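You operate a simulated robot arm through the tools that you are given. There is no shell and no other tool.

You are at the controls of a simulated robot arm. One attempt, no reset.

JOB
Latch the press, set the slider to 40, pump till the needle shows about 40, and stop the pump.

It is judged by the outcome, as a careful person would: the job done as asked, and still so three seconds after it is handed in. It fails if anything else is knocked over, pushed out of place, dropped, spilled or broken.

ROBOT AND FRAMES
A 7-joint arm with a two-finger parallel gripper, fixed in place. Base frame: the origin is at the foot of the arm, x ahead of it, y to its left, z up. Lengths are in mm, angles in degrees, forces in N, time in s.
Its first joint turns from -132.0 to 132.0 degrees. Payload 3.91 kg.
The tool frame sits at the grasp point between the pads (the TCP): z along the fingers, y along the line on which they close. The tips reach 30 mm beyond it. Largest opening 110 mm; finger width 20, thickness 10; the body of the gripper, 48 by 112 mm, starts 55 mm behind the TCP.
Orientation is that of the tool frame in the base frame, as a unit quaternion [w, x, y, z]. With the fingers straight down and closing along the base's y, the tool's x points along the base's -x, its y along +y and its z along -z.

CONTROLS
- The arm moves only by the tool send_rows. Its argument "deltas" is a list of rows, each an object (a shift or turn left out is 0, a gripper value left out holds the last) with "travel": the shift along the tool's x, y, z in m, a list of three; "delta_rot": the turn, a rotation vector about the tool's x, y, z in degrees, a list of three; "hand": the closure in counts, from 0 (fully open) to 255 (shut). In form: [{"travel": [dx, dy, dz], "delta_rot": [wx, wy, wz], "hand": hand}, ...]. A call has 1 to 20 rows; each row is the pose to reach, as a shift and turn from the pose commanded when the call began, along the tool's axes at that moment. A row lasts 0.2 s, in which the tool goes at most 50 mm and 8.6 degrees; a call with a longer step from one row to the next is refused whole, and so is a gripper value outside its range. Where a pose cannot be reached the arm comes as near as it can. A force on the tool above 60 N (or 10 N above the force at the start of the call, whichever is more), or a blocked arm, ends the call early, and 0.2 s more pass. Each finger travels about 108 mm/s and halts on what it meets, pressing with about 30 N; the grip force reading is that of the motor and also rises with nothing between the fingers. The clock runs only during rows and for 0.2 s after the last one: add rows that repeat a pose to give the fingers time. The reply holds the time, the measured pose of the TCP, the force on the tool along the base axes, the opening and the grip force, in the units named above and with some noise, with the torque about the TCP (base axes, N m) and any sound that the robot's microphone picked up.
- Cameras (640 x 400 px; columns grow to the right, rows downward): "scene" is fixed at [50.8, 498.7, 1453.2]; the picture's right is [-0.03, -1.00, 0.00], its down [-0.76, 0.02, -0.65] and it looks along [0.65, -0.02, -0.76] (base axes); focal length 228 px, centre (320, 200). "wrist" rides on the gripper at [72, 17, -103] in the tool frame; the picture's right is [-0.23, 0.97, 0.00], its down [-0.76, -0.18, -0.62] and it looks along [-0.61, -0.14, 0.78] (tool axes); focal length 222 px, centre (320, 200). There is no depth. A picture from a camera that has moved, and an enlarged one, comes with that camera's place and axes in the base frame and with its lens.
- camera(camera): a new picture of that camera. No time passes.
- zoom(camera, box): a new picture of the part [left, top, right, bottom] of that camera's present view, enlarged. No time passes.
- close_job(): hands the job in; it is judged then, once.

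Places have to be worked out from the pictures, the camera data and where the tool is seen. Open the gripper and draw the arm clear of the work before you hand the job in, unless the task says otherwise.

The tools are called after "Request:" by a JSON object that holds its "method" and its "body". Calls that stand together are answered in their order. send_rows: Moves the arm, as the interface text tells. Its arguments: {"type":"object","properties":{"deltas":{"type":"array"}},"required":["deltas"]} The other tools are called the same way: camera (camera) takes a picture; zoom (camera, box) takes an enlarged picture of a part of a camera's view; close_job () hands the job in.

At the start:

```text
time: 0.0
position: [625.8, 327.4, 1177.5]
tool_rot: [0.0, 0.0, 1.0, 0.0]
ft_force: [-1.5, 0.5, 0.6]
wrist_torque: [0.01, 0.02, 0.02]
finger_gap: 110.0
grip_force: 0.0
```

scene: 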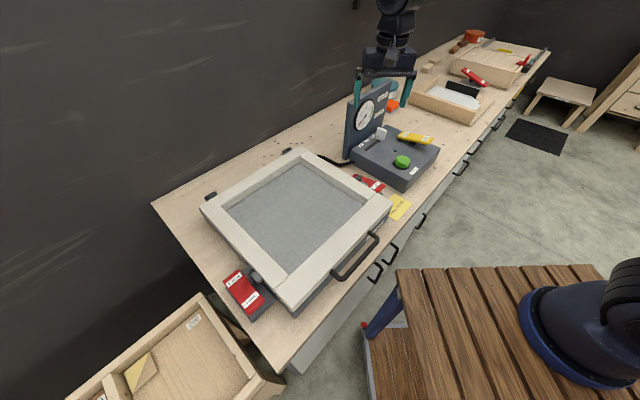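
wrist: 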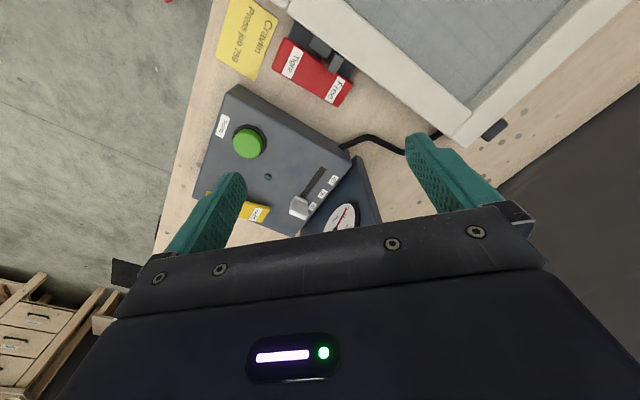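

I start by looking closely at the control box, the latches and the press frame.

Request:
{"method": "zoom", "body": {"camera": "scene", "box": [330, 70, 450, 200]}}

Request:
{"method": "zoom", "body": {"camera": "scene", "box": [200, 240, 320, 330]}}

Request:
{"method": "zoom", "body": {"camera": "scene", "box": [330, 160, 420, 230]}}

Request:
{"method": "zoom", "body": {"camera": "wrist", "box": [180, 70, 380, 240]}}

Request:
{"method": "zoom", "body": {"camera": "wrist", "box": [200, 0, 380, 120]}}

```text
3.08 times, centred on (390, 135) of scene
camera zoom: at [50.8, 498.7, 1453.2], right [-0.03, -1.0, 0.0], down [-0.76, 0.02, -0.65], along [0.65, -0.02, -0.76], focal length 702 px, centre (105, 400)
```

zoom: 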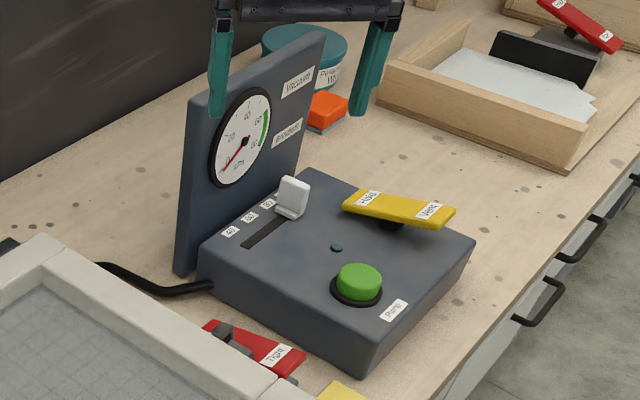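

```text
4.44 times, centred on (260, 285) of scene
camera zoom: at [50.8, 498.7, 1453.2], right [-0.03, -1.0, 0.0], down [-0.76, 0.02, -0.65], along [0.65, -0.02, -0.76], focal length 1015 px, centre (587, -178)
```

zoom: 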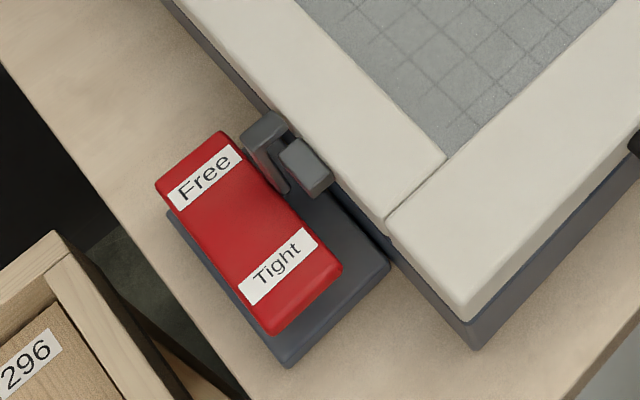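

```text
5.71 times, centred on (375, 195) of scene
camera zoom: at [50.8, 498.7, 1453.2], right [-0.03, -1.0, 0.0], down [-0.76, 0.02, -0.65], along [0.65, -0.02, -0.76], focal length 1305 px, centre (6, 229)
```

zoom: 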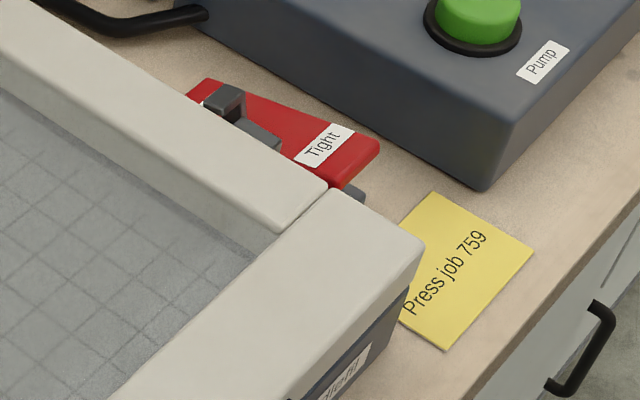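

```text
2.35 times, centred on (280, 155) of wrist
camera zoom: at [551.8, 346.4, 1280.4], right [0.23, 0.97, 0.0], down [0.76, -0.18, 0.62], along [0.61, -0.14, -0.78], focal length 523 px, centre (414, 306)
```

zoom: 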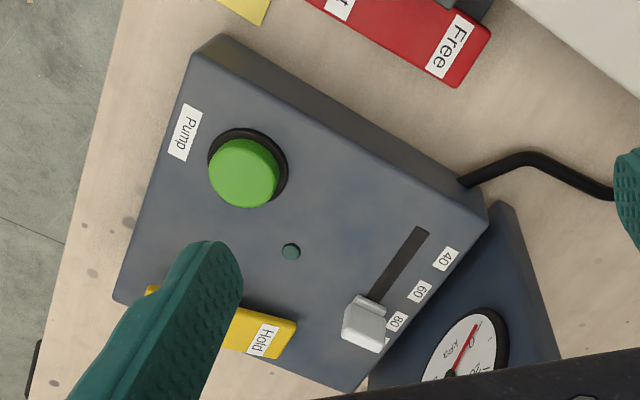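

```text
3.33 times, centred on (290, 60) of wrist
camera zoom: at [551.8, 346.4, 1280.4], right [0.23, 0.97, 0.0], down [0.76, -0.18, 0.62], along [0.61, -0.14, -0.78], focal length 740 px, centre (420, 667)
```

zoom: 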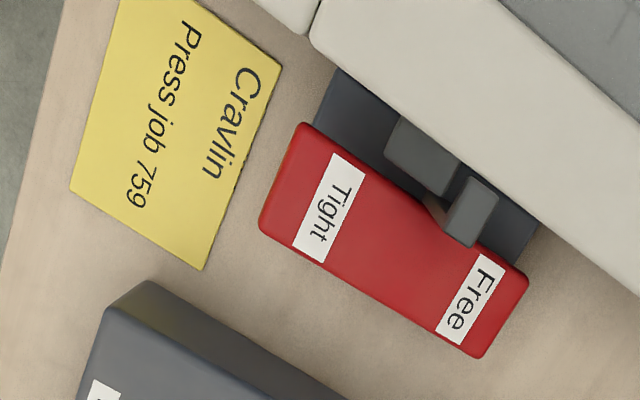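

The box has a pump button, a slider with marks 40/60/80, a gauge and a Hold/Vent rocker. The press has red Tight/Free rockers on both sides. I'll read the other labels and check the remaining items.

Request:
{"method": "zoom", "body": {"camera": "scene", "box": [340, 75, 400, 125]}}

Request:
{"method": "zoom", "body": {"camera": "scene", "box": [380, 120, 440, 180]}}

Request:
{"method": "zoom", "body": {"camera": "scene", "box": [400, 20, 560, 130]}}

Request:
{"method": "zoom", "body": {"camera": "scene", "box": [190, 140, 400, 320]}}

Request:
{"method": "zoom", "body": {"camera": "scene", "box": [360, 190, 420, 240]}}

Request:
{"method": "zoom", "body": {"camera": "scene", "box": [60, 290, 290, 400]}}

```text
8.00 times, centred on (370, 100) of scene
camera zoom: at [50.8, 498.7, 1453.2], right [-0.03, -1.0, 0.0], down [-0.76, 0.02, -0.65], along [0.65, -0.02, -0.76], focal length 1826 px, centre (-80, 1000)
```

zoom: 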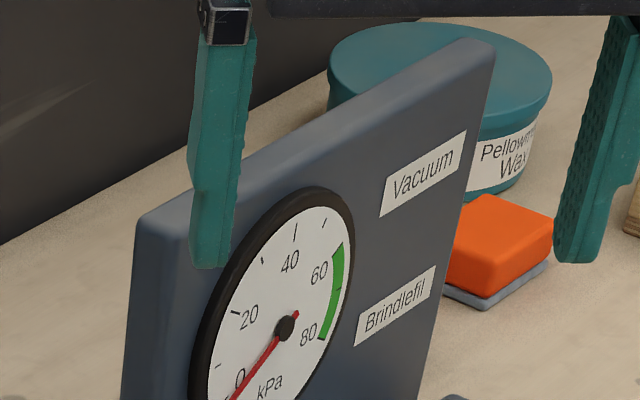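

```text
6.67 times, centred on (410, 150) of scene
camera zoom: at [50.8, 498.7, 1453.2], right [-0.03, -1.0, 0.0], down [-0.76, 0.02, -0.65], along [0.65, -0.02, -0.76], focal length 1522 px, centre (-280, 533)
```

zoom: 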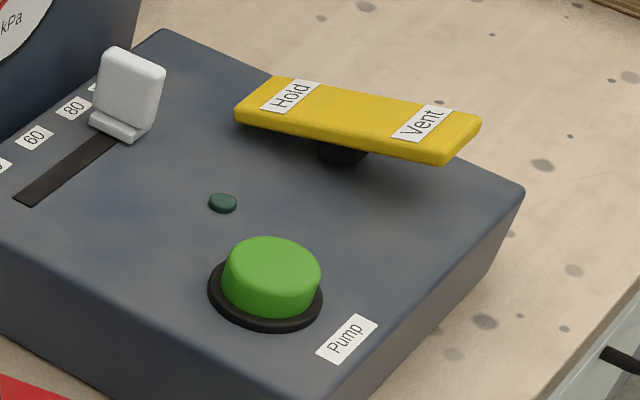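

```text
3.64 times, centred on (480, 75) of scene
camera zoom: at [50.8, 498.7, 1453.2], right [-0.03, -1.0, 0.0], down [-0.76, 0.02, -0.65], along [0.65, -0.02, -0.76], focal length 830 px, centre (-262, 654)
```

zoom: 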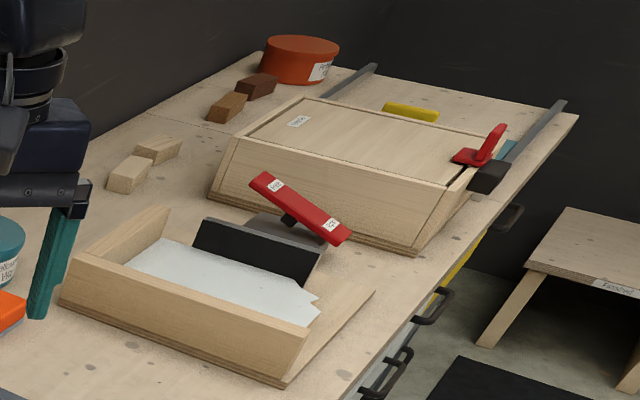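

```text
2.22 times, centred on (295, 230) of scene
camera zoom: at [50.8, 498.7, 1453.2], right [-0.03, -1.0, 0.0], down [-0.76, 0.02, -0.65], along [0.65, -0.02, -0.76], focal length 507 px, centre (376, 133)
```

zoom: 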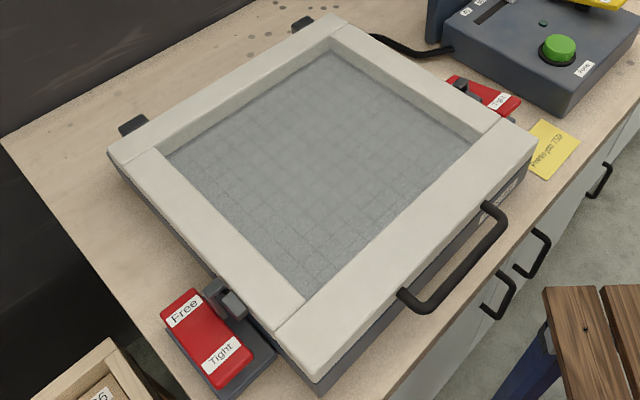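

```text
8.00 times, centred on (390, 215) of scene
camera zoom: at [50.8, 498.7, 1453.2], right [-0.03, -1.0, 0.0], down [-0.76, 0.02, -0.65], along [0.65, -0.02, -0.76], focal length 1826 px, centre (-240, 80)
```

zoom: 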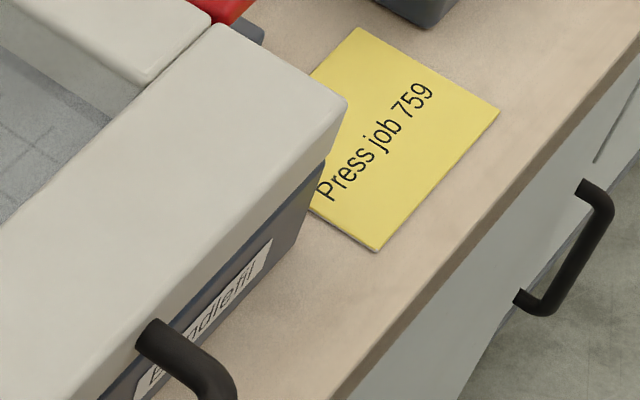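

```text
2.78 times, centred on (175, 345) of scene
camera zoom: at [50.8, 498.7, 1453.2], right [-0.03, -1.0, 0.0], down [-0.76, 0.02, -0.65], along [0.65, -0.02, -0.76], focal length 635 px, centre (724, -204)
```

zoom: 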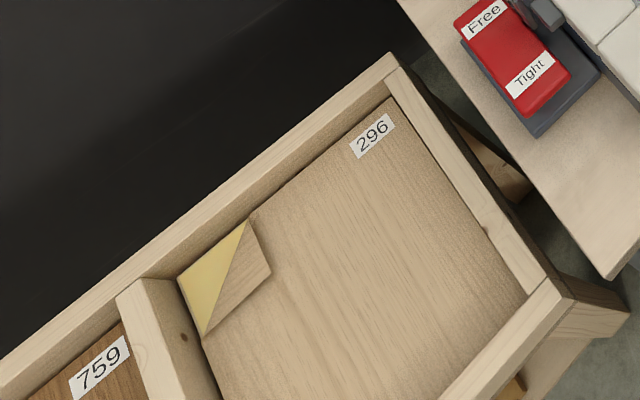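

The button top triangulates to about (680, 189, 922) and the slider knob to about (812, 245, 955). The bench runs at about 45° to my base axes. I turn the tool to line up with the bench and move to a closer viewpoint in front of the box, well above everything.

Request:
{"method": "send_rows", "body": {"deltas": [{"travel": [0.001, -0.029, 0.017], "delta_rot": [0, 0, -8.1]}, {"travel": [0.001, -0.058, 0.033], "delta_rot": [0, 0, -16.3]}, {"travel": [0.002, -0.087, 0.05], "delta_rot": [0, 0, -24.5]}, {"travel": [0.003, -0.116, 0.067], "delta_rot": [0, 0, -32.6]}, {"travel": [0.004, -0.145, 0.083], "delta_rot": [0, 0, -40.8]}, {"travel": [0.004, -0.174, 0.1], "delta_rot": [0, 0, -49]}, {"travel": [0.004, -0.174, 0.1], "delta_rot": [0, 0, -49]}]}}

Request:
{"method": "camera", "body": {"camera": "wrist"}}

Request:
{"method": "camera", "body": {"camera": "scene"}}

```text
time: 1.6
position: [620.9, 153.9, 1074.9]
tool_rot: [0.0, -0.416, 0.909, 0.0]
ft_force: [-0.3, -1.2, 0.6]
wrist_torque: [0.02, 0.03, -0.01]
finger_gap: 109.8
grip_force: 0.1
```

```text
taken
camera wrist: at [560.0, 111.0, 1178.4], right [-0.59, 0.81, 0.0], down [0.63, 0.46, 0.62], along [0.5, 0.37, -0.78], focal length 222 px, centre (320, 200)
```

wrist: 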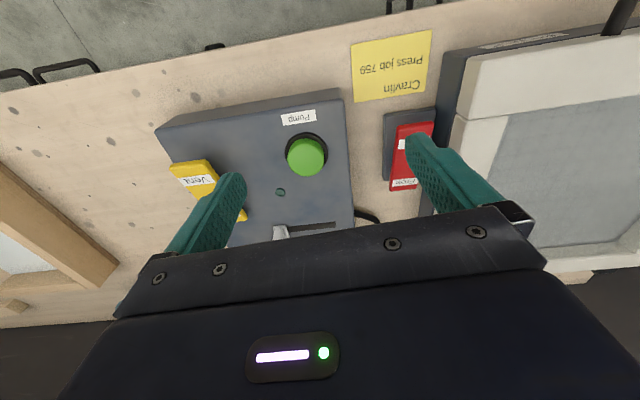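

```text
taken
```

scene: 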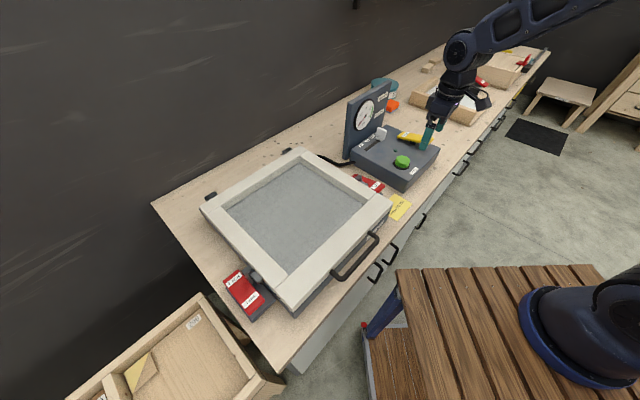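

The press latch, button and slot are now visible. Bench top is at about z 830, box top about 905, and the gauge panel top about 1070. I raise a little and shift outward to see the slider and gauge properly.

Request:
{"method": "send_rows", "body": {"deltas": [{"travel": [-0.03, 0, -0.03]}, {"travel": [-0.07, 0, -0.05]}, {"travel": [-0.11, 0, -0.05]}, {"travel": [-0.13, 0, -0.05]}, {"travel": [-0.13, 0, -0.05]}]}}

Request:
{"method": "camera", "body": {"camera": "wrist"}}

Request:
{"method": "zoom", "body": {"camera": "wrist", "box": [160, 50, 360, 220]}}

```text
time: 2.8
position: [707.0, 254.1, 1129.1]
tool_rot: [0.001, -0.415, 0.91, 0.0]
ft_force: [-0.1, 0.6, 0.0]
wrist_torque: [0.05, -0.06, 0.0]
finger_gap: 110.1
grip_force: 0.0
```

```text
taken
camera wrist: at [646.6, 211.7, 1231.8], right [-0.59, 0.81, 0.0], down [0.63, 0.46, 0.62], along [0.51, 0.37, -0.78], focal length 222 px, centre (320, 200)
```

wrist: 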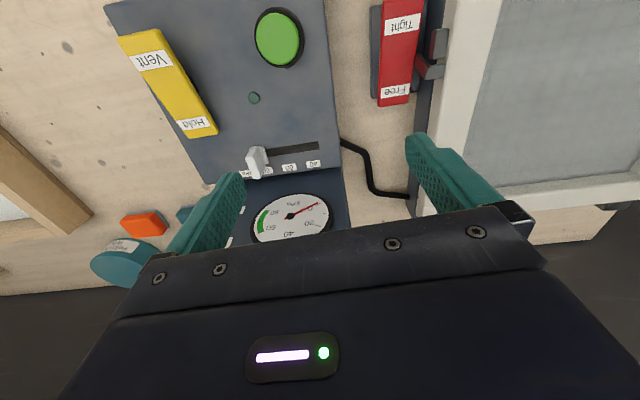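

```text
2.35 times, centred on (260, 135) of wrist
camera zoom: at [646.6, 211.7, 1231.8], right [-0.59, 0.81, 0.0], down [0.63, 0.46, 0.62], along [0.51, 0.37, -0.78], focal length 523 px, centre (461, 353)
```

zoom: 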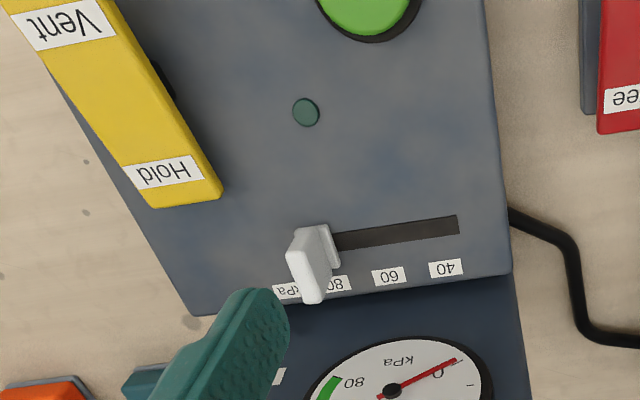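

The slider sits near 80 and its slot runs along about 135° in the base frame. The 40 mark is roughly 85 mm further towards the press. Now a closer look at the right latch and the Hold/Vent rocker.

Request:
{"method": "zoom", "body": {"camera": "wrist", "box": [340, 0, 480, 120]}}

Request:
{"method": "zoom", "body": {"camera": "wrist", "box": [100, 10, 240, 150]}}

Request:
{"method": "zoom", "body": {"camera": "scene", "box": [345, 165, 395, 205]}}

Request:
{"method": "zoom", "body": {"camera": "scene", "box": [215, 255, 285, 325]}}

```text
3.33 times, centred on (410, 60) of wrist
camera zoom: at [646.6, 211.7, 1231.8], right [-0.59, 0.81, 0.0], down [0.63, 0.46, 0.62], along [0.51, 0.37, -0.78], focal length 740 px, centre (20, 667)
```

zoom: 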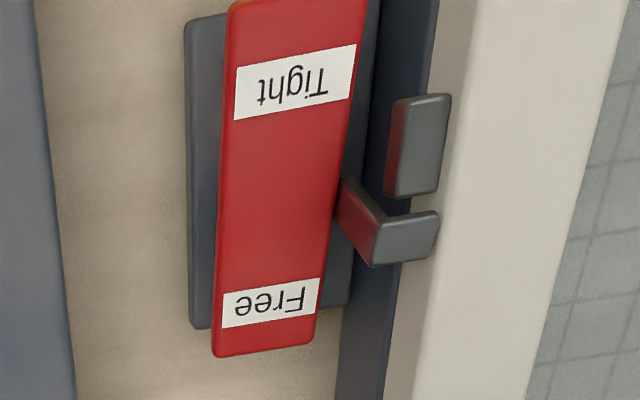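

```text
2.86 times, centred on (170, 80) of wrist
camera zoom: at [646.6, 211.7, 1231.8], right [-0.59, 0.81, 0.0], down [0.63, 0.46, 0.62], along [0.51, 0.37, -0.78], focal length 635 px, centre (749, 543)
```

zoom: 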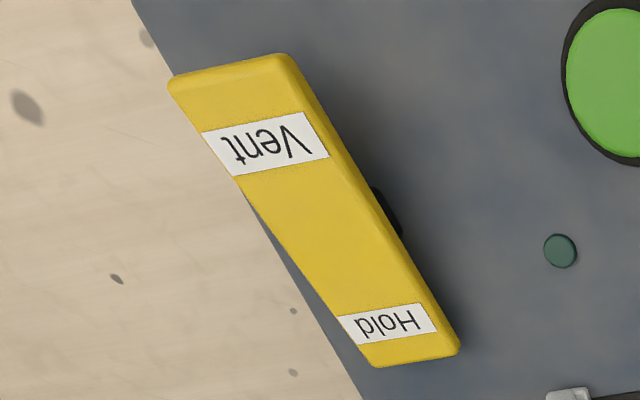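

```text
10.00 times, centred on (370, 185) of scene
camera zoom: at [50.8, 498.7, 1453.2], right [-0.03, -1.0, 0.0], down [-0.76, 0.02, -0.65], along [0.65, -0.02, -0.76], focal length 2283 px, centre (-180, 350)
```

zoom: 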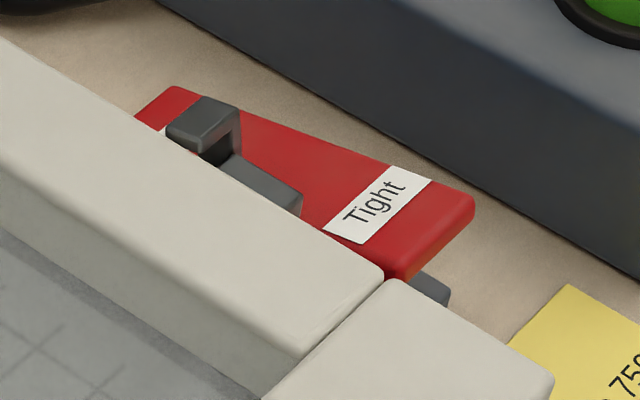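

```text
5.71 times, centred on (250, 290) of scene
camera zoom: at [50.8, 498.7, 1453.2], right [-0.03, -1.0, 0.0], down [-0.76, 0.02, -0.65], along [0.65, -0.02, -0.76], focal length 1305 px, centre (720, -314)
```

zoom: 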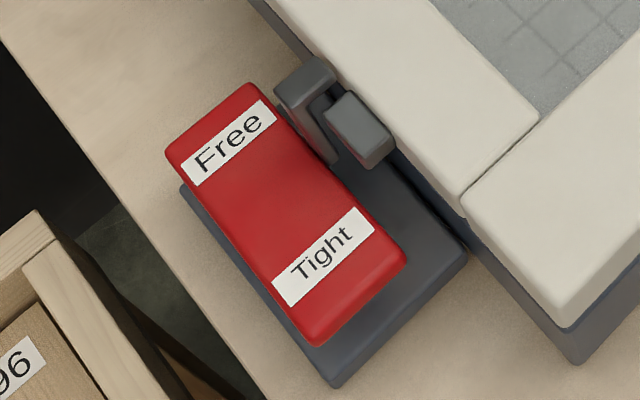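

The yellow rocker is already on Hold, with its Hold end down. The right latch is on Free, with its Tight end raised. I now fly along the bench to inspect the left latch from above.

Request:
{"method": "send_rows", "body": {"deltas": [{"travel": [0, 0.04, 0], "delta_rot": [0, 0, 1]}, {"travel": [0, 0.085, 0], "delta_rot": [0, 0, 2]}, {"travel": [0, 0.13, 0], "delta_rot": [0, 0, 3]}, {"travel": [0, 0.175, 0], "delta_rot": [0, 0, 4]}, {"travel": [0, 0.22, 0], "delta_rot": [0, 0, 4]}, {"travel": [0, 0.265, 0], "delta_rot": [0, 0, 4]}, {"travel": [0, 0.31, 0], "delta_rot": [0, 0, 4]}, {"travel": [0, 0.355, 0], "delta_rot": [0, 0, 4]}, {"travel": [0, 0.4, 0], "delta_rot": [0, 0, 4]}, {"travel": [0, 0.445, 0], "delta_rot": [0, 0, 4]}, {"travel": [0, 0.49, 0], "delta_rot": [0, 0, 4]}, {"travel": [0.004, 0.535, 0], "delta_rot": [0, 0, 4]}, {"travel": [0.004, 0.58, 0], "delta_rot": [0, 0, 4]}, {"travel": [0.004, 0.624, 0], "delta_rot": [0, 0, 4]}, {"travel": [0.004, 0.624, 0], "delta_rot": [0, 0, 4]}]}}

Request:
{"method": "camera", "body": {"camera": "wrist"}}

Request:
{"method": "zoom", "body": {"camera": "wrist", "box": [220, 20, 420, 190]}}

```text
time: 6.0
position: [235.2, 663.8, 1126.6]
tool_rot: [0.0, -0.382, 0.924, 0.0]
ft_force: [-0.6, -0.3, 0.3]
wrist_torque: [-0.02, 0.02, 0.02]
finger_gap: 110.1
grip_force: 0.0
```

```text
taken
camera wrist: at [170.8, 625.8, 1231.1], right [-0.53, 0.85, 0.0], down [0.66, 0.41, 0.62], along [0.53, 0.33, -0.78], focal length 222 px, centre (320, 200)
```

wrist: 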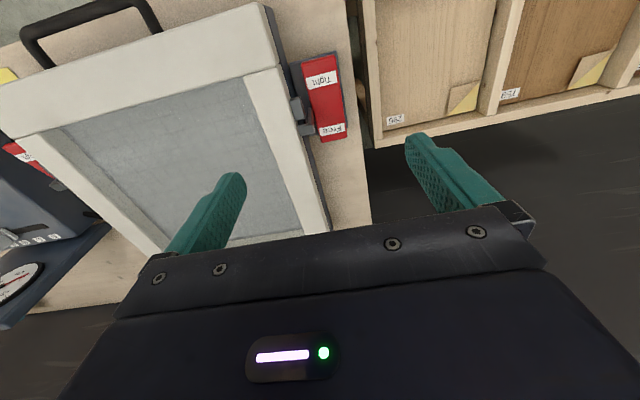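

```text
2.35 times, centred on (320, 105) of wrist
camera zoom: at [170.8, 625.8, 1231.1], right [-0.53, 0.85, 0.0], down [0.66, 0.41, 0.62], along [0.53, 0.33, -0.78], focal length 523 px, centre (320, 424)
```

zoom: 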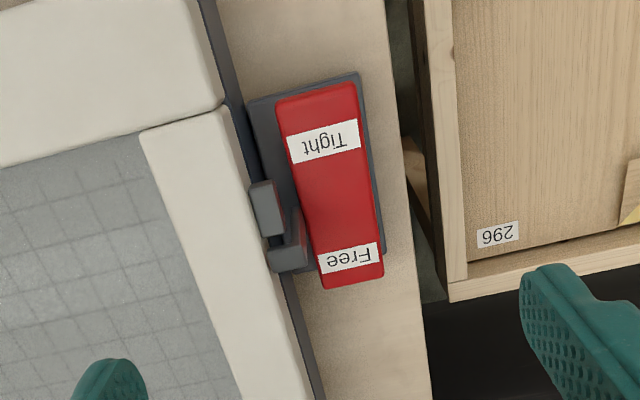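

Both latches are on Free, since the Tight end is the raised one at about z 880. The lid top is at about z 916. I close the fingers and come down over the left Tight end, stopping about 20 mm above it to check.

Request:
{"method": "send_rows", "body": {"deltas": [{"travel": [0.004, 0.002, 0.03], "hand": 255}, {"travel": [0.009, 0.004, 0.075], "hand": 255}, {"travel": [0.009, 0.004, 0.12], "hand": 255}, {"travel": [0.009, 0.004, 0.165], "hand": 255}, {"travel": [0.009, 0.004, 0.192], "hand": 255}, {"travel": [0.009, 0.004, 0.192], "hand": 255}]}}

Request:
{"method": "camera", "body": {"camera": "wrist"}}

Request:
{"method": "zoom", "body": {"camera": "scene", "box": [190, 190, 330, 330]}}

```text
time: 7.4
position: [225.0, 658.5, 933.2]
tool_rot: [0.0, -0.382, 0.924, -0.001]
ft_force: [0.4, -0.8, 0.3]
wrist_torque: [0.01, 0.04, 0.01]
finger_gap: 0.2
grip_force: 29.9
```

```text
taken
camera wrist: at [161.0, 618.1, 1036.0], right [-0.53, 0.85, 0.0], down [0.66, 0.41, 0.62], along [0.53, 0.33, -0.78], focal length 222 px, centre (320, 200)
```

wrist: 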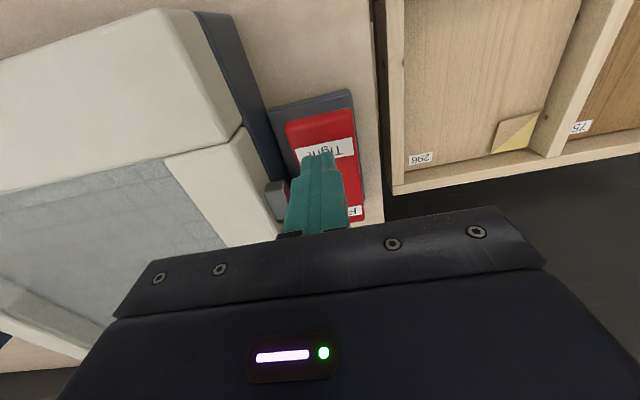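

```text
2.86 times, centred on (260, 260) of scene
camera zoom: at [50.8, 498.7, 1453.2], right [-0.03, -1.0, 0.0], down [-0.76, 0.02, -0.65], along [0.65, -0.02, -0.76], focal length 652 px, centre (491, 29)
```

zoom: 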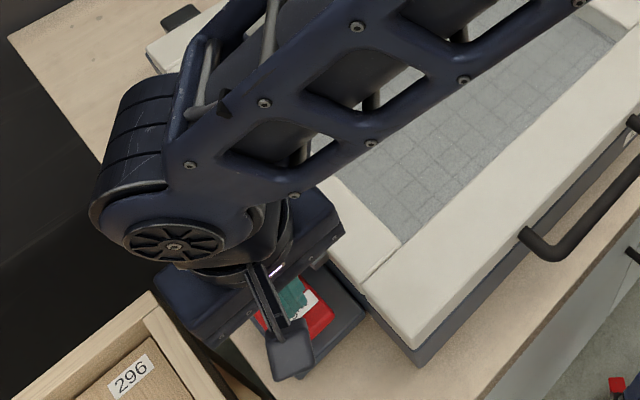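

The tip is right above the "Tight" label. I shift 8 mm towards the end of the rocker and press down gently in small steps.

Request:
{"method": "send_rows", "body": {"deltas": [{"travel": [0.008, 0.003, 0.01]}, {"travel": [0.008, 0.003, 0.02]}, {"travel": [0.008, 0.003, 0.026]}, {"travel": [0.008, 0.003, 0.031]}, {"travel": [0.008, 0.003, 0.035]}, {"travel": [0.008, 0.003, 0.038]}, {"travel": [0.008, 0.003, 0.041]}, {"travel": [0.008, 0.003, 0.044]}]}}

Request:
{"method": "camera", "body": {"camera": "wrist"}}

```text
time: 9.1
position: [217.0, 653.3, 898.1]
tool_rot: [0.002, -0.383, 0.924, 0.002]
ft_force: [-2.6, -14.5, 22.0]
wrist_torque: [-0.31, -0.12, -0.05]
finger_gap: 0.0
grip_force: 30.2
stopped in row 8: the force on the tool passed its limit at 66 N (the readings are from after the stop); the commanded pose is now the measured one
```

```text
taken
camera wrist: at [151.5, 614.5, 1000.8], right [-0.53, 0.85, 0.0], down [0.66, 0.41, 0.63], along [0.53, 0.33, -0.78], focal length 222 px, centre (320, 200)
```

wrist: 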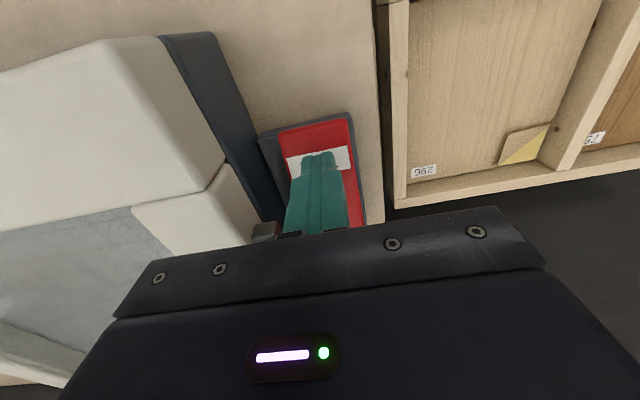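

The tip reached z≈868 and met a hard stop, about where the down position was expected. I lift straight up to look at the result.

Request:
{"method": "send_rows", "body": {"deltas": [{"travel": [0, 0, -0.03]}, {"travel": [0, 0, -0.075]}, {"travel": [0, 0, -0.12]}, {"travel": [0, 0, -0.165]}, {"travel": [0, 0, -0.21]}, {"travel": [0, 0, -0.23]}, {"travel": [0, 0, -0.23]}]}}

Request:
{"method": "zoom", "body": {"camera": "wrist", "box": [220, 20, 420, 190]}}

Request:
{"method": "zoom", "body": {"camera": "scene", "box": [215, 255, 285, 325]}}

```text
time: 10.7
position: [215.0, 651.3, 1123.7]
tool_rot: [0.002, -0.384, 0.923, 0.002]
ft_force: [0.1, 1.0, -0.7]
wrist_torque: [0.0, 0.02, 0.01]
finger_gap: 0.1
grip_force: 30.1
```

```text
2.35 times, centred on (320, 105) of wrist
camera zoom: at [151.8, 612.6, 1226.4], right [-0.53, 0.85, 0.0], down [0.66, 0.41, 0.63], along [0.53, 0.33, -0.78], focal length 523 px, centre (320, 424)
```

zoom: 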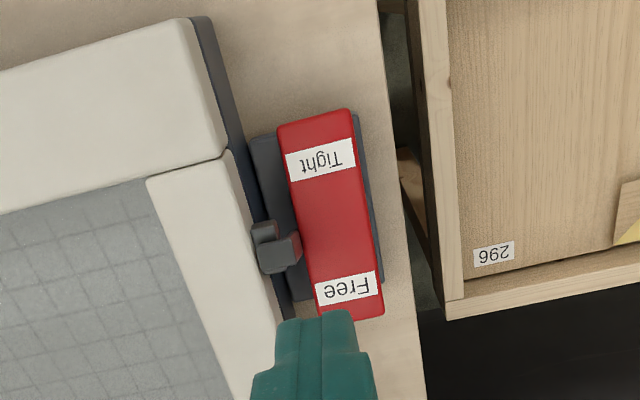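

```text
5.71 times, centred on (250, 290) of scene
camera zoom: at [50.8, 498.7, 1453.2], right [-0.03, -1.0, 0.0], down [-0.76, 0.02, -0.65], along [0.65, -0.02, -0.76], focal length 1305 px, centre (720, -314)
```

zoom: 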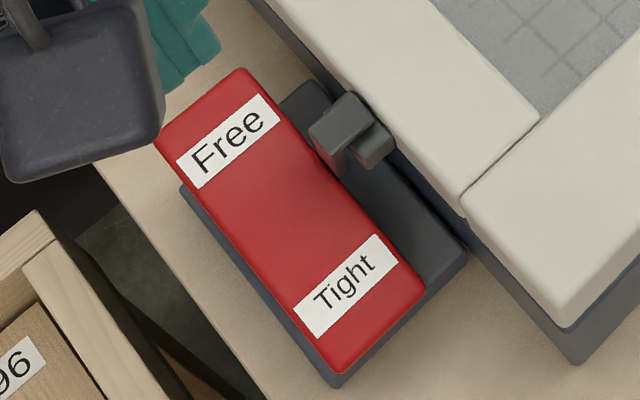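

The left rocker has flipped to Tight and its hook is on the catch. I now fly to the right latch (Tight end at about (584, 291)) and come down to 20 mm above it.

Request:
{"method": "send_rows", "body": {"deltas": [{"travel": [0, -0.04, 0]}, {"travel": [0, -0.085, 0]}, {"travel": [0, -0.13, 0]}, {"travel": [0, -0.175, 0]}, {"travel": [0, -0.22, 0]}, {"travel": [0, -0.265, 0]}, {"travel": [0, -0.31, 0]}, {"travel": [-0.003, -0.355, 0]}, {"travel": [-0.005, -0.4, 0]}, {"travel": [-0.005, -0.445, 0]}, {"travel": [-0.005, -0.485, 0]}, {"travel": [-0.005, -0.515, 0]}, {"travel": [-0.005, -0.515, 0.045]}, {"travel": [-0.005, -0.515, 0.09]}, {"travel": [-0.005, -0.515, 0.135]}, {"travel": [-0.005, -0.515, 0.17]}, {"travel": [-0.005, -0.515, 0.19]}, {"travel": [-0.005, -0.515, 0.19]}]}}

Request:
{"method": "camera", "body": {"camera": "wrist"}}

Request:
{"method": "camera", "body": {"camera": "scene"}}

```text
time: 14.5
position: [582.2, 291.7, 934.8]
tool_rot: [0.002, -0.384, 0.923, 0.002]
ft_force: [0.0, -1.0, 0.3]
wrist_torque: [0.03, 0.02, 0.0]
finger_gap: 0.4
grip_force: 30.1
```

```text
taken
camera wrist: at [517.9, 252.9, 1038.1], right [-0.53, 0.85, 0.0], down [0.66, 0.41, 0.63], along [0.53, 0.33, -0.78], focal length 222 px, centre (320, 200)
```

wrist: 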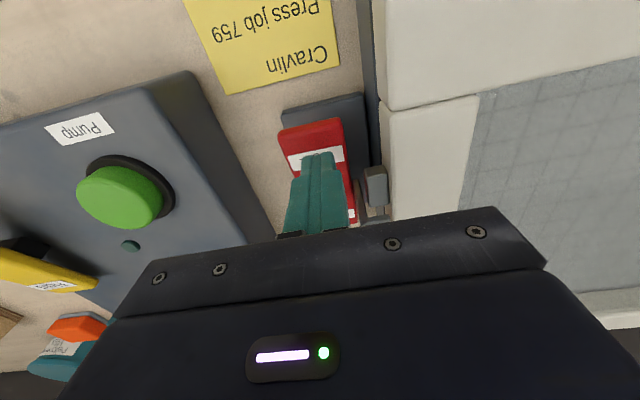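

```text
taken
```

scene: 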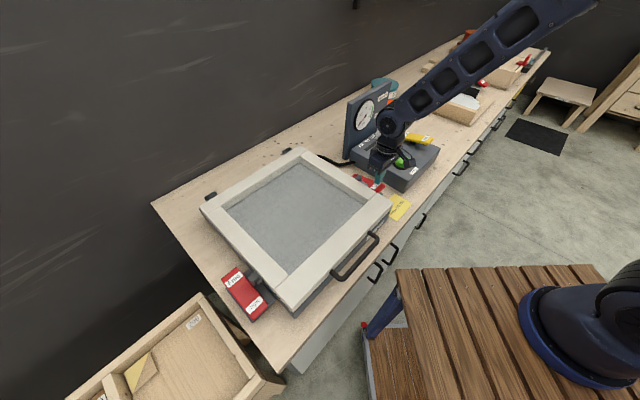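

The tip is centred over the right Tight end. I press down as on the left.

Request:
{"method": "send_rows", "body": {"deltas": [{"travel": [0, 0, 0.012]}, {"travel": [0, 0, 0.02]}, {"travel": [0, 0, 0.026]}, {"travel": [0, 0, 0.031]}, {"travel": [0, 0, 0.035]}, {"travel": [0, 0, 0.038]}, {"travel": [0, 0, 0.041]}, {"travel": [0, 0, 0.044]}, {"travel": [0, 0, 0.046]}]}}

```text
time: 16.1
position: [583.7, 292.8, 900.2]
tool_rot: [0.004, -0.382, 0.924, 0.001]
ft_force: [-14.9, -10.3, 27.1]
wrist_torque: [-0.14, 0.23, 0.02]
finger_gap: 0.0
grip_force: 29.8
stopped in row 8: the force on the tool passed its limit at 72 N (the readings are from after the stop); the commanded pose is now the measured one
```

It met a hard stop at the same depth. I lift straight up and check the right latch.

Request:
{"method": "send_rows", "body": {"deltas": [{"travel": [0, 0, -0.03]}, {"travel": [0, 0, -0.075]}, {"travel": [0, 0, -0.12]}, {"travel": [0, 0, -0.165]}, {"travel": [0, 0, -0.21]}, {"travel": [0, 0, -0.23]}, {"travel": [0, 0, -0.23]}]}}

Request:
{"method": "camera", "body": {"camera": "wrist"}}

Request:
{"method": "zoom", "body": {"camera": "wrist", "box": [240, 40, 420, 200]}}

Request:
{"method": "zoom", "body": {"camera": "scene", "box": [345, 165, 395, 205]}}

```text
time: 17.7
position: [583.9, 292.8, 1130.5]
tool_rot: [0.003, -0.382, 0.924, 0.001]
ft_force: [-0.8, -0.1, -0.4]
wrist_torque: [0.0, 0.03, 0.03]
finger_gap: 0.0
grip_force: 29.8
```

```text
taken
camera wrist: at [519.6, 254.1, 1232.4], right [-0.53, 0.85, 0.0], down [0.66, 0.41, 0.63], along [0.53, 0.33, -0.78], focal length 222 px, centre (320, 200)
```

wrist: 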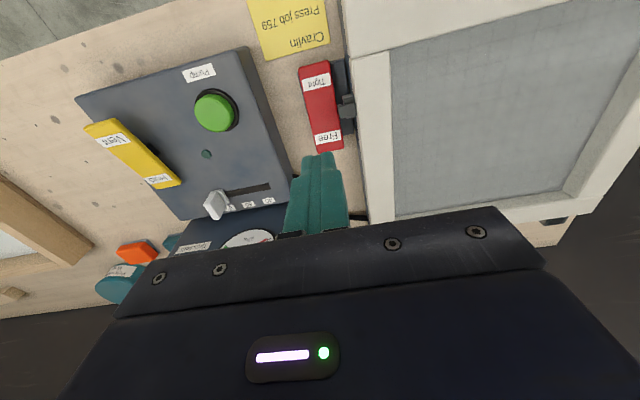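

```text
2.50 times, centred on (330, 120) of wrist
camera zoom: at [519.6, 254.1, 1232.4], right [-0.53, 0.85, 0.0], down [0.66, 0.41, 0.63], along [0.53, 0.33, -0.78], focal length 555 px, centre (295, 400)
```

zoom: 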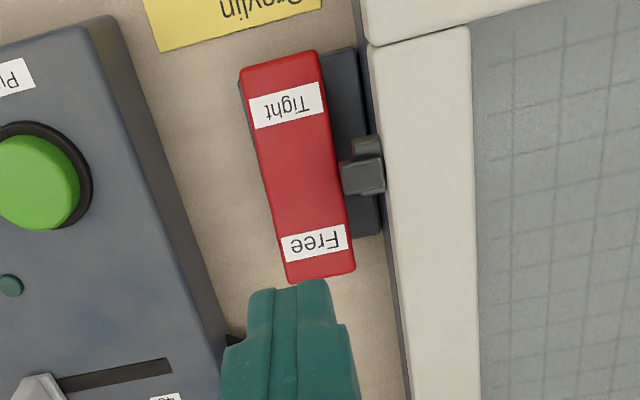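

```text
10.00 times, centred on (370, 185) of scene
camera zoom: at [50.8, 498.7, 1453.2], right [-0.03, -1.0, 0.0], down [-0.76, 0.02, -0.65], along [0.65, -0.02, -0.76], focal length 2283 px, centre (-180, 350)
```

zoom: 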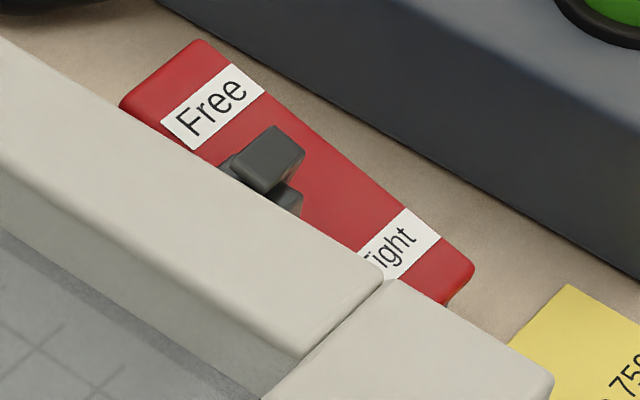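

Both latches are Tight with their hooks on the catches. Next is the slider, so I need a closer view of its knob from both cameras to place the grasp.

Request:
{"method": "zoom", "body": {"camera": "wrist", "box": [180, 150, 290, 250]}}

Request:
{"method": "zoom", "body": {"camera": "scene", "box": [345, 85, 405, 165]}}

```text
4.00 times, centred on (235, 200) of wrist
camera zoom: at [519.6, 254.1, 1232.4], right [-0.53, 0.85, 0.0], down [0.66, 0.41, 0.63], along [0.53, 0.33, -0.78], focal length 888 px, centre (660, 200)
```

zoom: 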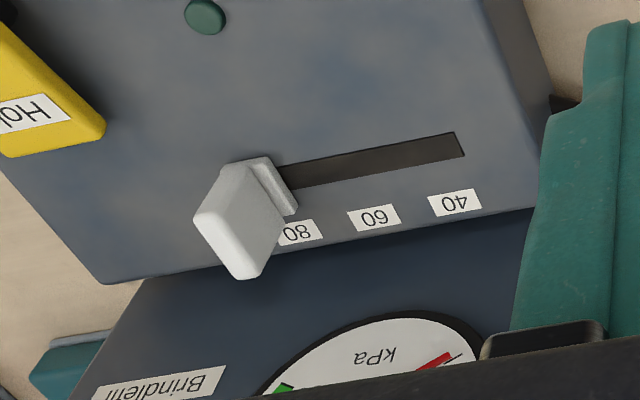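

```text
5.00 times, centred on (375, 125) of scene
camera zoom: at [50.8, 498.7, 1453.2], right [-0.03, -1.0, 0.0], down [-0.76, 0.02, -0.65], along [0.65, -0.02, -0.76], focal length 1142 px, centre (45, 575)
```

zoom: 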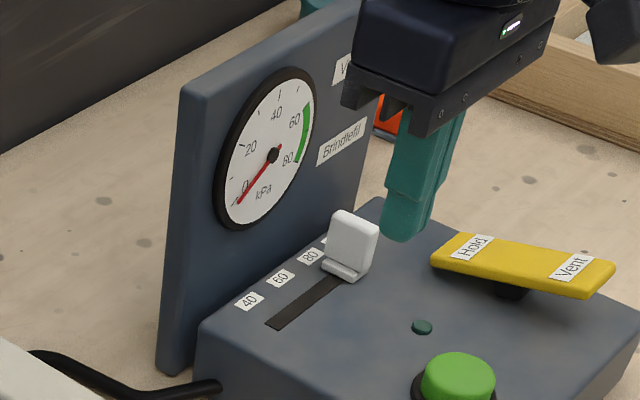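

Cross-checking the views, the box top is at about z 900. The knob is centred at about (842, 230) with its top at z 945, and the slot runs along my tool's y axis. The 40 mark is about 86 mm along +y of the tool. I move above the knob with fingers 80 mm apart and check alignment.

Request:
{"method": "send_rows", "body": {"deltas": [{"travel": [-0.02, -0.035, 0], "hand": 70}, {"travel": [-0.04, -0.075, 0], "hand": 70}, {"travel": [-0.065, -0.115, 0], "hand": 70}, {"travel": [-0.09, -0.155, 0], "hand": 70}, {"travel": [-0.115, -0.195, 0], "hand": 70}, {"travel": [-0.138, -0.227, 0], "hand": 70}, {"travel": [-0.138, -0.227, 0.04], "hand": 70}, {"travel": [-0.138, -0.227, 0.08], "hand": 70}, {"travel": [-0.138, -0.227, 0.11], "hand": 70}, {"travel": [-0.138, -0.227, 0.11], "hand": 70}]}}

Request:
{"method": "camera", "body": {"camera": "wrist"}}

Request:
{"method": "zoom", "body": {"camera": "scene", "box": [320, 50, 450, 190]}}

```text
time: 19.9
position: [841.6, 234.6, 1017.4]
tool_rot: [0.003, -0.383, 0.924, 0.001]
ft_force: [-0.2, 0.2, 0.3]
wrist_torque: [0.01, -0.03, -0.02]
finger_gap: 79.9
grip_force: 0.0
```

```text
taken
camera wrist: at [777.8, 195.2, 1120.1], right [-0.53, 0.85, 0.0], down [0.66, 0.41, 0.63], along [0.53, 0.33, -0.78], focal length 222 px, centre (320, 200)
```

wrist: 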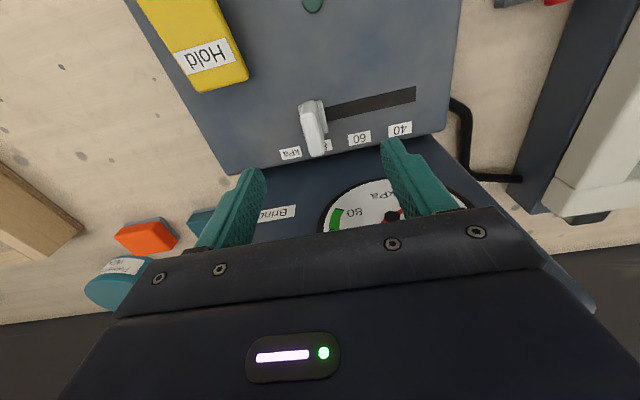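

```text
2.86 times, centred on (385, 120) of scene
camera zoom: at [50.8, 498.7, 1453.2], right [-0.03, -1.0, 0.0], down [-0.76, 0.02, -0.65], along [0.65, -0.02, -0.76], focal length 652 px, centre (134, 429)
```

zoom: 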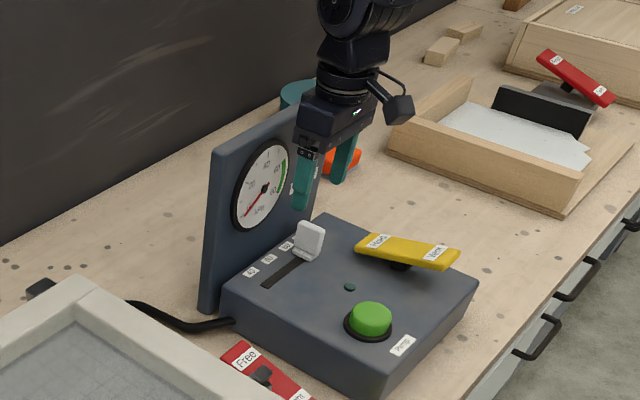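

I take an enlarged view of the knob to refine the lateral alignment before descending.

Request:
{"method": "zoom", "body": {"camera": "wrist", "box": [260, 80, 440, 200]}}

Request:
{"method": "zoom", "body": {"camera": "scene", "box": [360, 115, 400, 150]}}

```text
3.33 times, centred on (350, 140) of wrist
camera zoom: at [777.8, 195.2, 1120.1], right [-0.53, 0.85, 0.0], down [0.66, 0.41, 0.63], along [0.53, 0.33, -0.78], focal length 740 px, centre (220, 400)
```

zoom: 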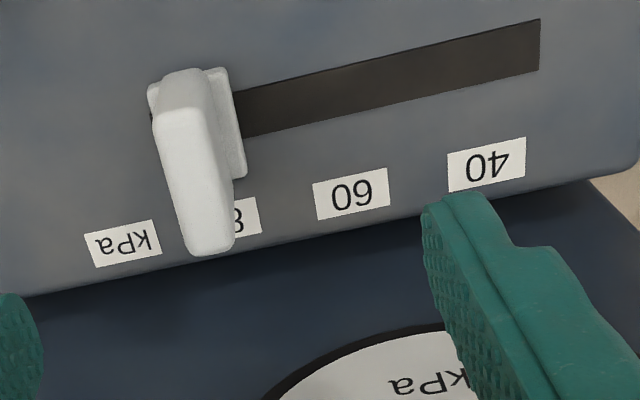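

```text
11.43 times, centred on (380, 132) of scene
camera zoom: at [50.8, 498.7, 1453.2], right [-0.03, -1.0, 0.0], down [-0.76, 0.02, -0.65], along [0.65, -0.02, -0.76], focal length 2609 px, centre (-366, 971)
```

zoom: 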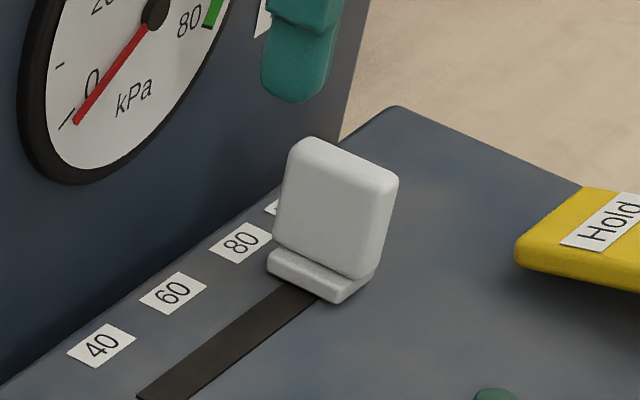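

The knob's top face is about 11 mm thick and 36 mm wide. It lies about 5 mm to tool −y and 3 mm to tool +x of the point below the TCP, so I correct for that and descend so the pads straddle it, with tips about 15 mm above the box.

Request:
{"method": "send_rows", "body": {"deltas": [{"travel": [0.003, -0.005, 0.01]}, {"travel": [0.003, -0.005, 0.03]}, {"travel": [0.003, -0.005, 0.05]}, {"travel": [0.003, -0.005, 0.065]}, {"travel": [0.003, -0.005, 0.072]}, {"travel": [0.003, -0.005, 0.072]}]}}

Request:
{"method": "camera", "body": {"camera": "wrist"}}

Request:
{"method": "zoom", "body": {"camera": "scene", "box": [340, 80, 420, 170]}}

```text
time: 21.3
position: [844.8, 225.9, 945.8]
tool_rot: [0.002, -0.383, 0.924, 0.002]
ft_force: [-0.4, 0.1, 0.4]
wrist_torque: [0.01, -0.03, -0.01]
finger_gap: 79.8
grip_force: 0.0
```

```text
taken
camera wrist: at [780.9, 186.7, 1049.3], right [-0.53, 0.85, 0.0], down [0.66, 0.41, 0.63], along [0.53, 0.33, -0.78], focal length 222 px, centre (320, 200)
```

wrist: 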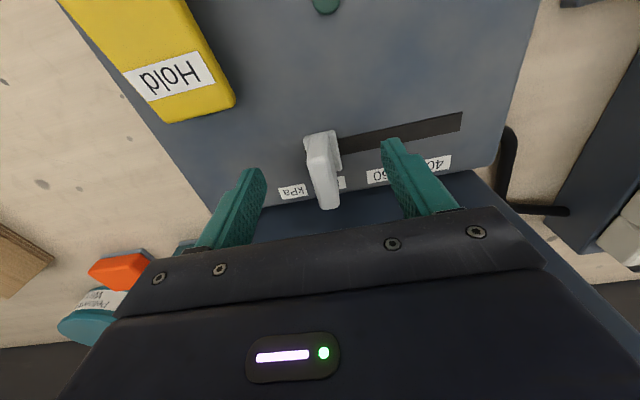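

```text
4.44 times, centred on (380, 125) of scene
camera zoom: at [50.8, 498.7, 1453.2], right [-0.03, -1.0, 0.0], down [-0.76, 0.02, -0.65], along [0.65, -0.02, -0.76], focal length 1015 px, centre (53, 533)
```

zoom: 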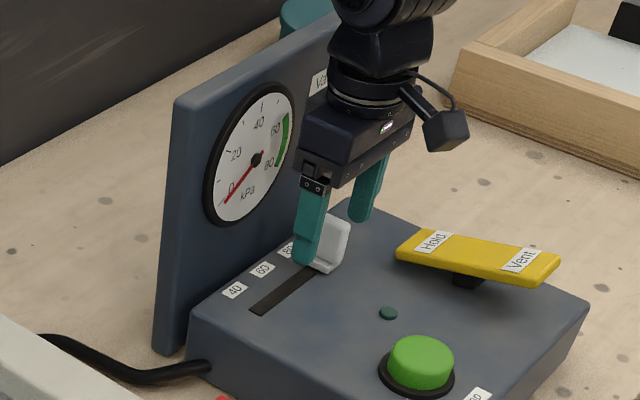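

The pads straddle the knob and are centred on it. I close the fingers on it.

Request:
{"method": "send_rows", "body": {"deltas": [{"hand": 160}, {"hand": 255}, {"hand": 255}, {"hand": 255}]}}

Request:
{"method": "zoom", "body": {"camera": "wrist", "box": [240, 80, 480, 230]}}

```text
time: 22.3
position: [844.1, 227.1, 946.2]
tool_rot: [0.002, -0.383, 0.924, 0.003]
ft_force: [-14.8, 9.2, -1.3]
wrist_torque: [0.02, 0.31, -0.03]
finger_gap: 13.9
grip_force: 44.4
```

```text
2.67 times, centred on (360, 155) of wrist
camera zoom: at [780.0, 187.7, 1049.4], right [-0.53, 0.85, 0.0], down [0.66, 0.41, 0.63], along [0.53, 0.33, -0.78], focal length 592 px, centre (213, 320)
```

zoom: 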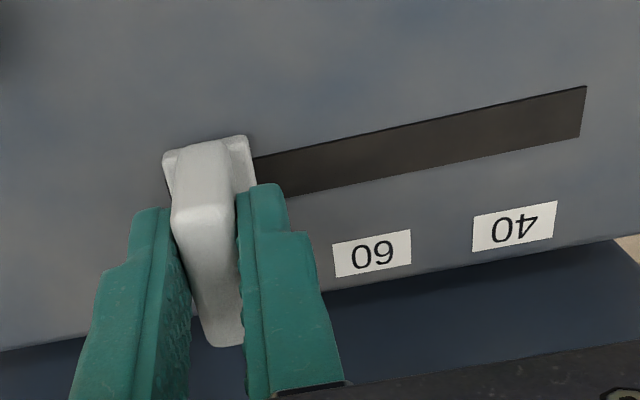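

The knob is gripped, with a gap of 13.9 mm. I slide it along the slot (tool +y) about 78 mm in small steps.

Request:
{"method": "send_rows", "body": {"deltas": [{"travel": [0, 0.006, 0]}, {"travel": [0, 0.016, 0]}, {"travel": [0, 0.026, 0]}, {"travel": [0, 0.036, 0]}, {"travel": [0, 0.046, 0]}, {"travel": [0, 0.056, 0]}, {"travel": [0, 0.066, 0]}, {"travel": [0, 0.074, 0]}, {"travel": [0, 0.078, 0]}, {"travel": [0, 0.078, 0]}]}}

Request:
{"method": "zoom", "body": {"camera": "wrist", "box": [200, 60, 440, 210]}}

Request:
{"method": "zoom", "body": {"camera": "scene", "box": [340, 80, 420, 170]}}

```text
time: 24.5
position: [788.3, 281.6, 947.6]
tool_rot: [0.004, -0.382, 0.924, 0.002]
ft_force: [21.1, 21.3, 15.8]
wrist_torque: [0.92, -0.99, -0.07]
finger_gap: 14.0
grip_force: 45.0
```

```text
2.67 times, centred on (320, 135) of wrist
camera zoom: at [724.5, 242.6, 1049.2], right [-0.53, 0.85, 0.0], down [0.66, 0.41, 0.63], along [0.53, 0.33, -0.78], focal length 592 px, centre (320, 373)
```

zoom: 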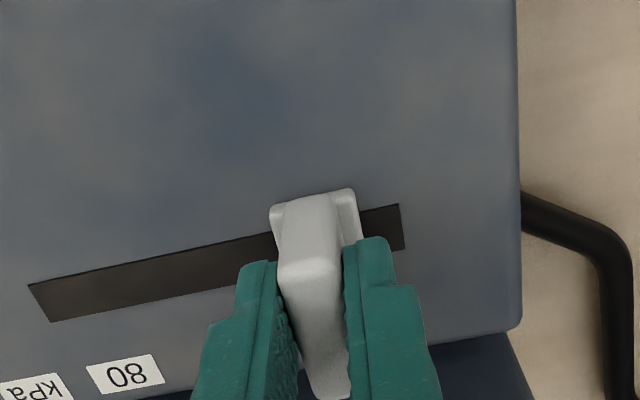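

```text
4.44 times, centred on (380, 125) of scene
camera zoom: at [50.8, 498.7, 1453.2], right [-0.03, -1.0, 0.0], down [-0.76, 0.02, -0.65], along [0.65, -0.02, -0.76], focal length 1015 px, centre (53, 533)
```

zoom: 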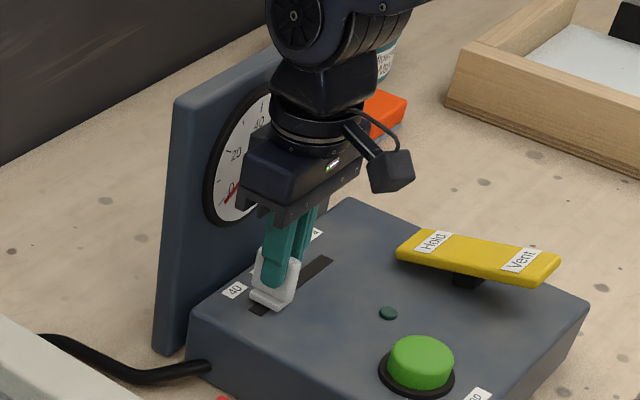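

The knob now sits at e≈−356 along the slot, and I estimate the 40 mark at −348.6, about 8 mm further. A side load of about 30 N has built up across the slot, so I ease 2 mm that way as I finish the move.

Request:
{"method": "send_rows", "body": {"deltas": [{"travel": [-0.001, 0.002, 0]}, {"travel": [-0.002, 0.005, 0]}, {"travel": [-0.002, 0.008, 0]}, {"travel": [-0.002, 0.008, 0]}]}}

Request:
{"method": "zoom", "body": {"camera": "wrist", "box": [200, 60, 440, 210]}}

Request:
{"method": "zoom", "body": {"camera": "scene", "box": [350, 110, 410, 160]}}

```text
time: 25.5
position: [783.8, 287.7, 947.0]
tool_rot: [0.003, -0.383, 0.924, 0.002]
ft_force: [10.4, 8.8, 22.7]
wrist_torque: [-0.49, 0.41, 0.0]
finger_gap: 13.6
grip_force: 44.8
```

```text
2.67 times, centred on (320, 135) of wrist
camera zoom: at [719.2, 248.0, 1049.2], right [-0.53, 0.85, 0.0], down [0.66, 0.41, 0.63], along [0.53, 0.33, -0.78], focal length 592 px, centre (320, 373)
```

zoom: 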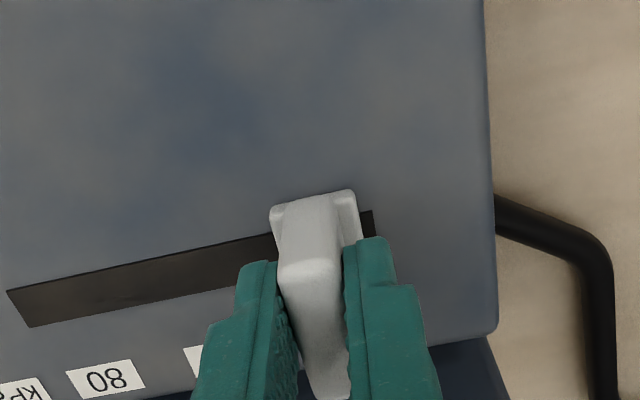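

```text
8.00 times, centred on (380, 135) of scene
camera zoom: at [50.8, 498.7, 1453.2], right [-0.03, -1.0, 0.0], down [-0.76, 0.02, -0.65], along [0.65, -0.02, -0.76], focal length 1826 px, centre (-160, 720)
```

zoom: 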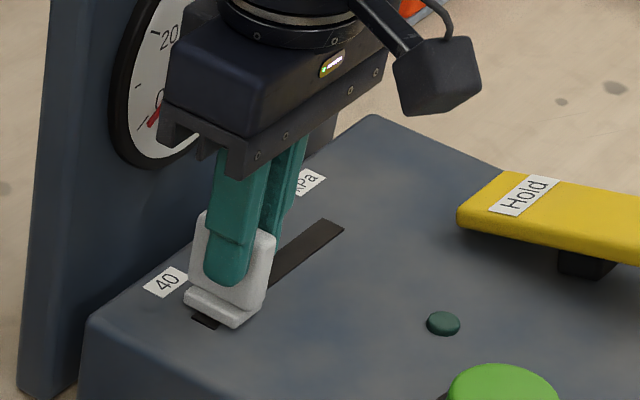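

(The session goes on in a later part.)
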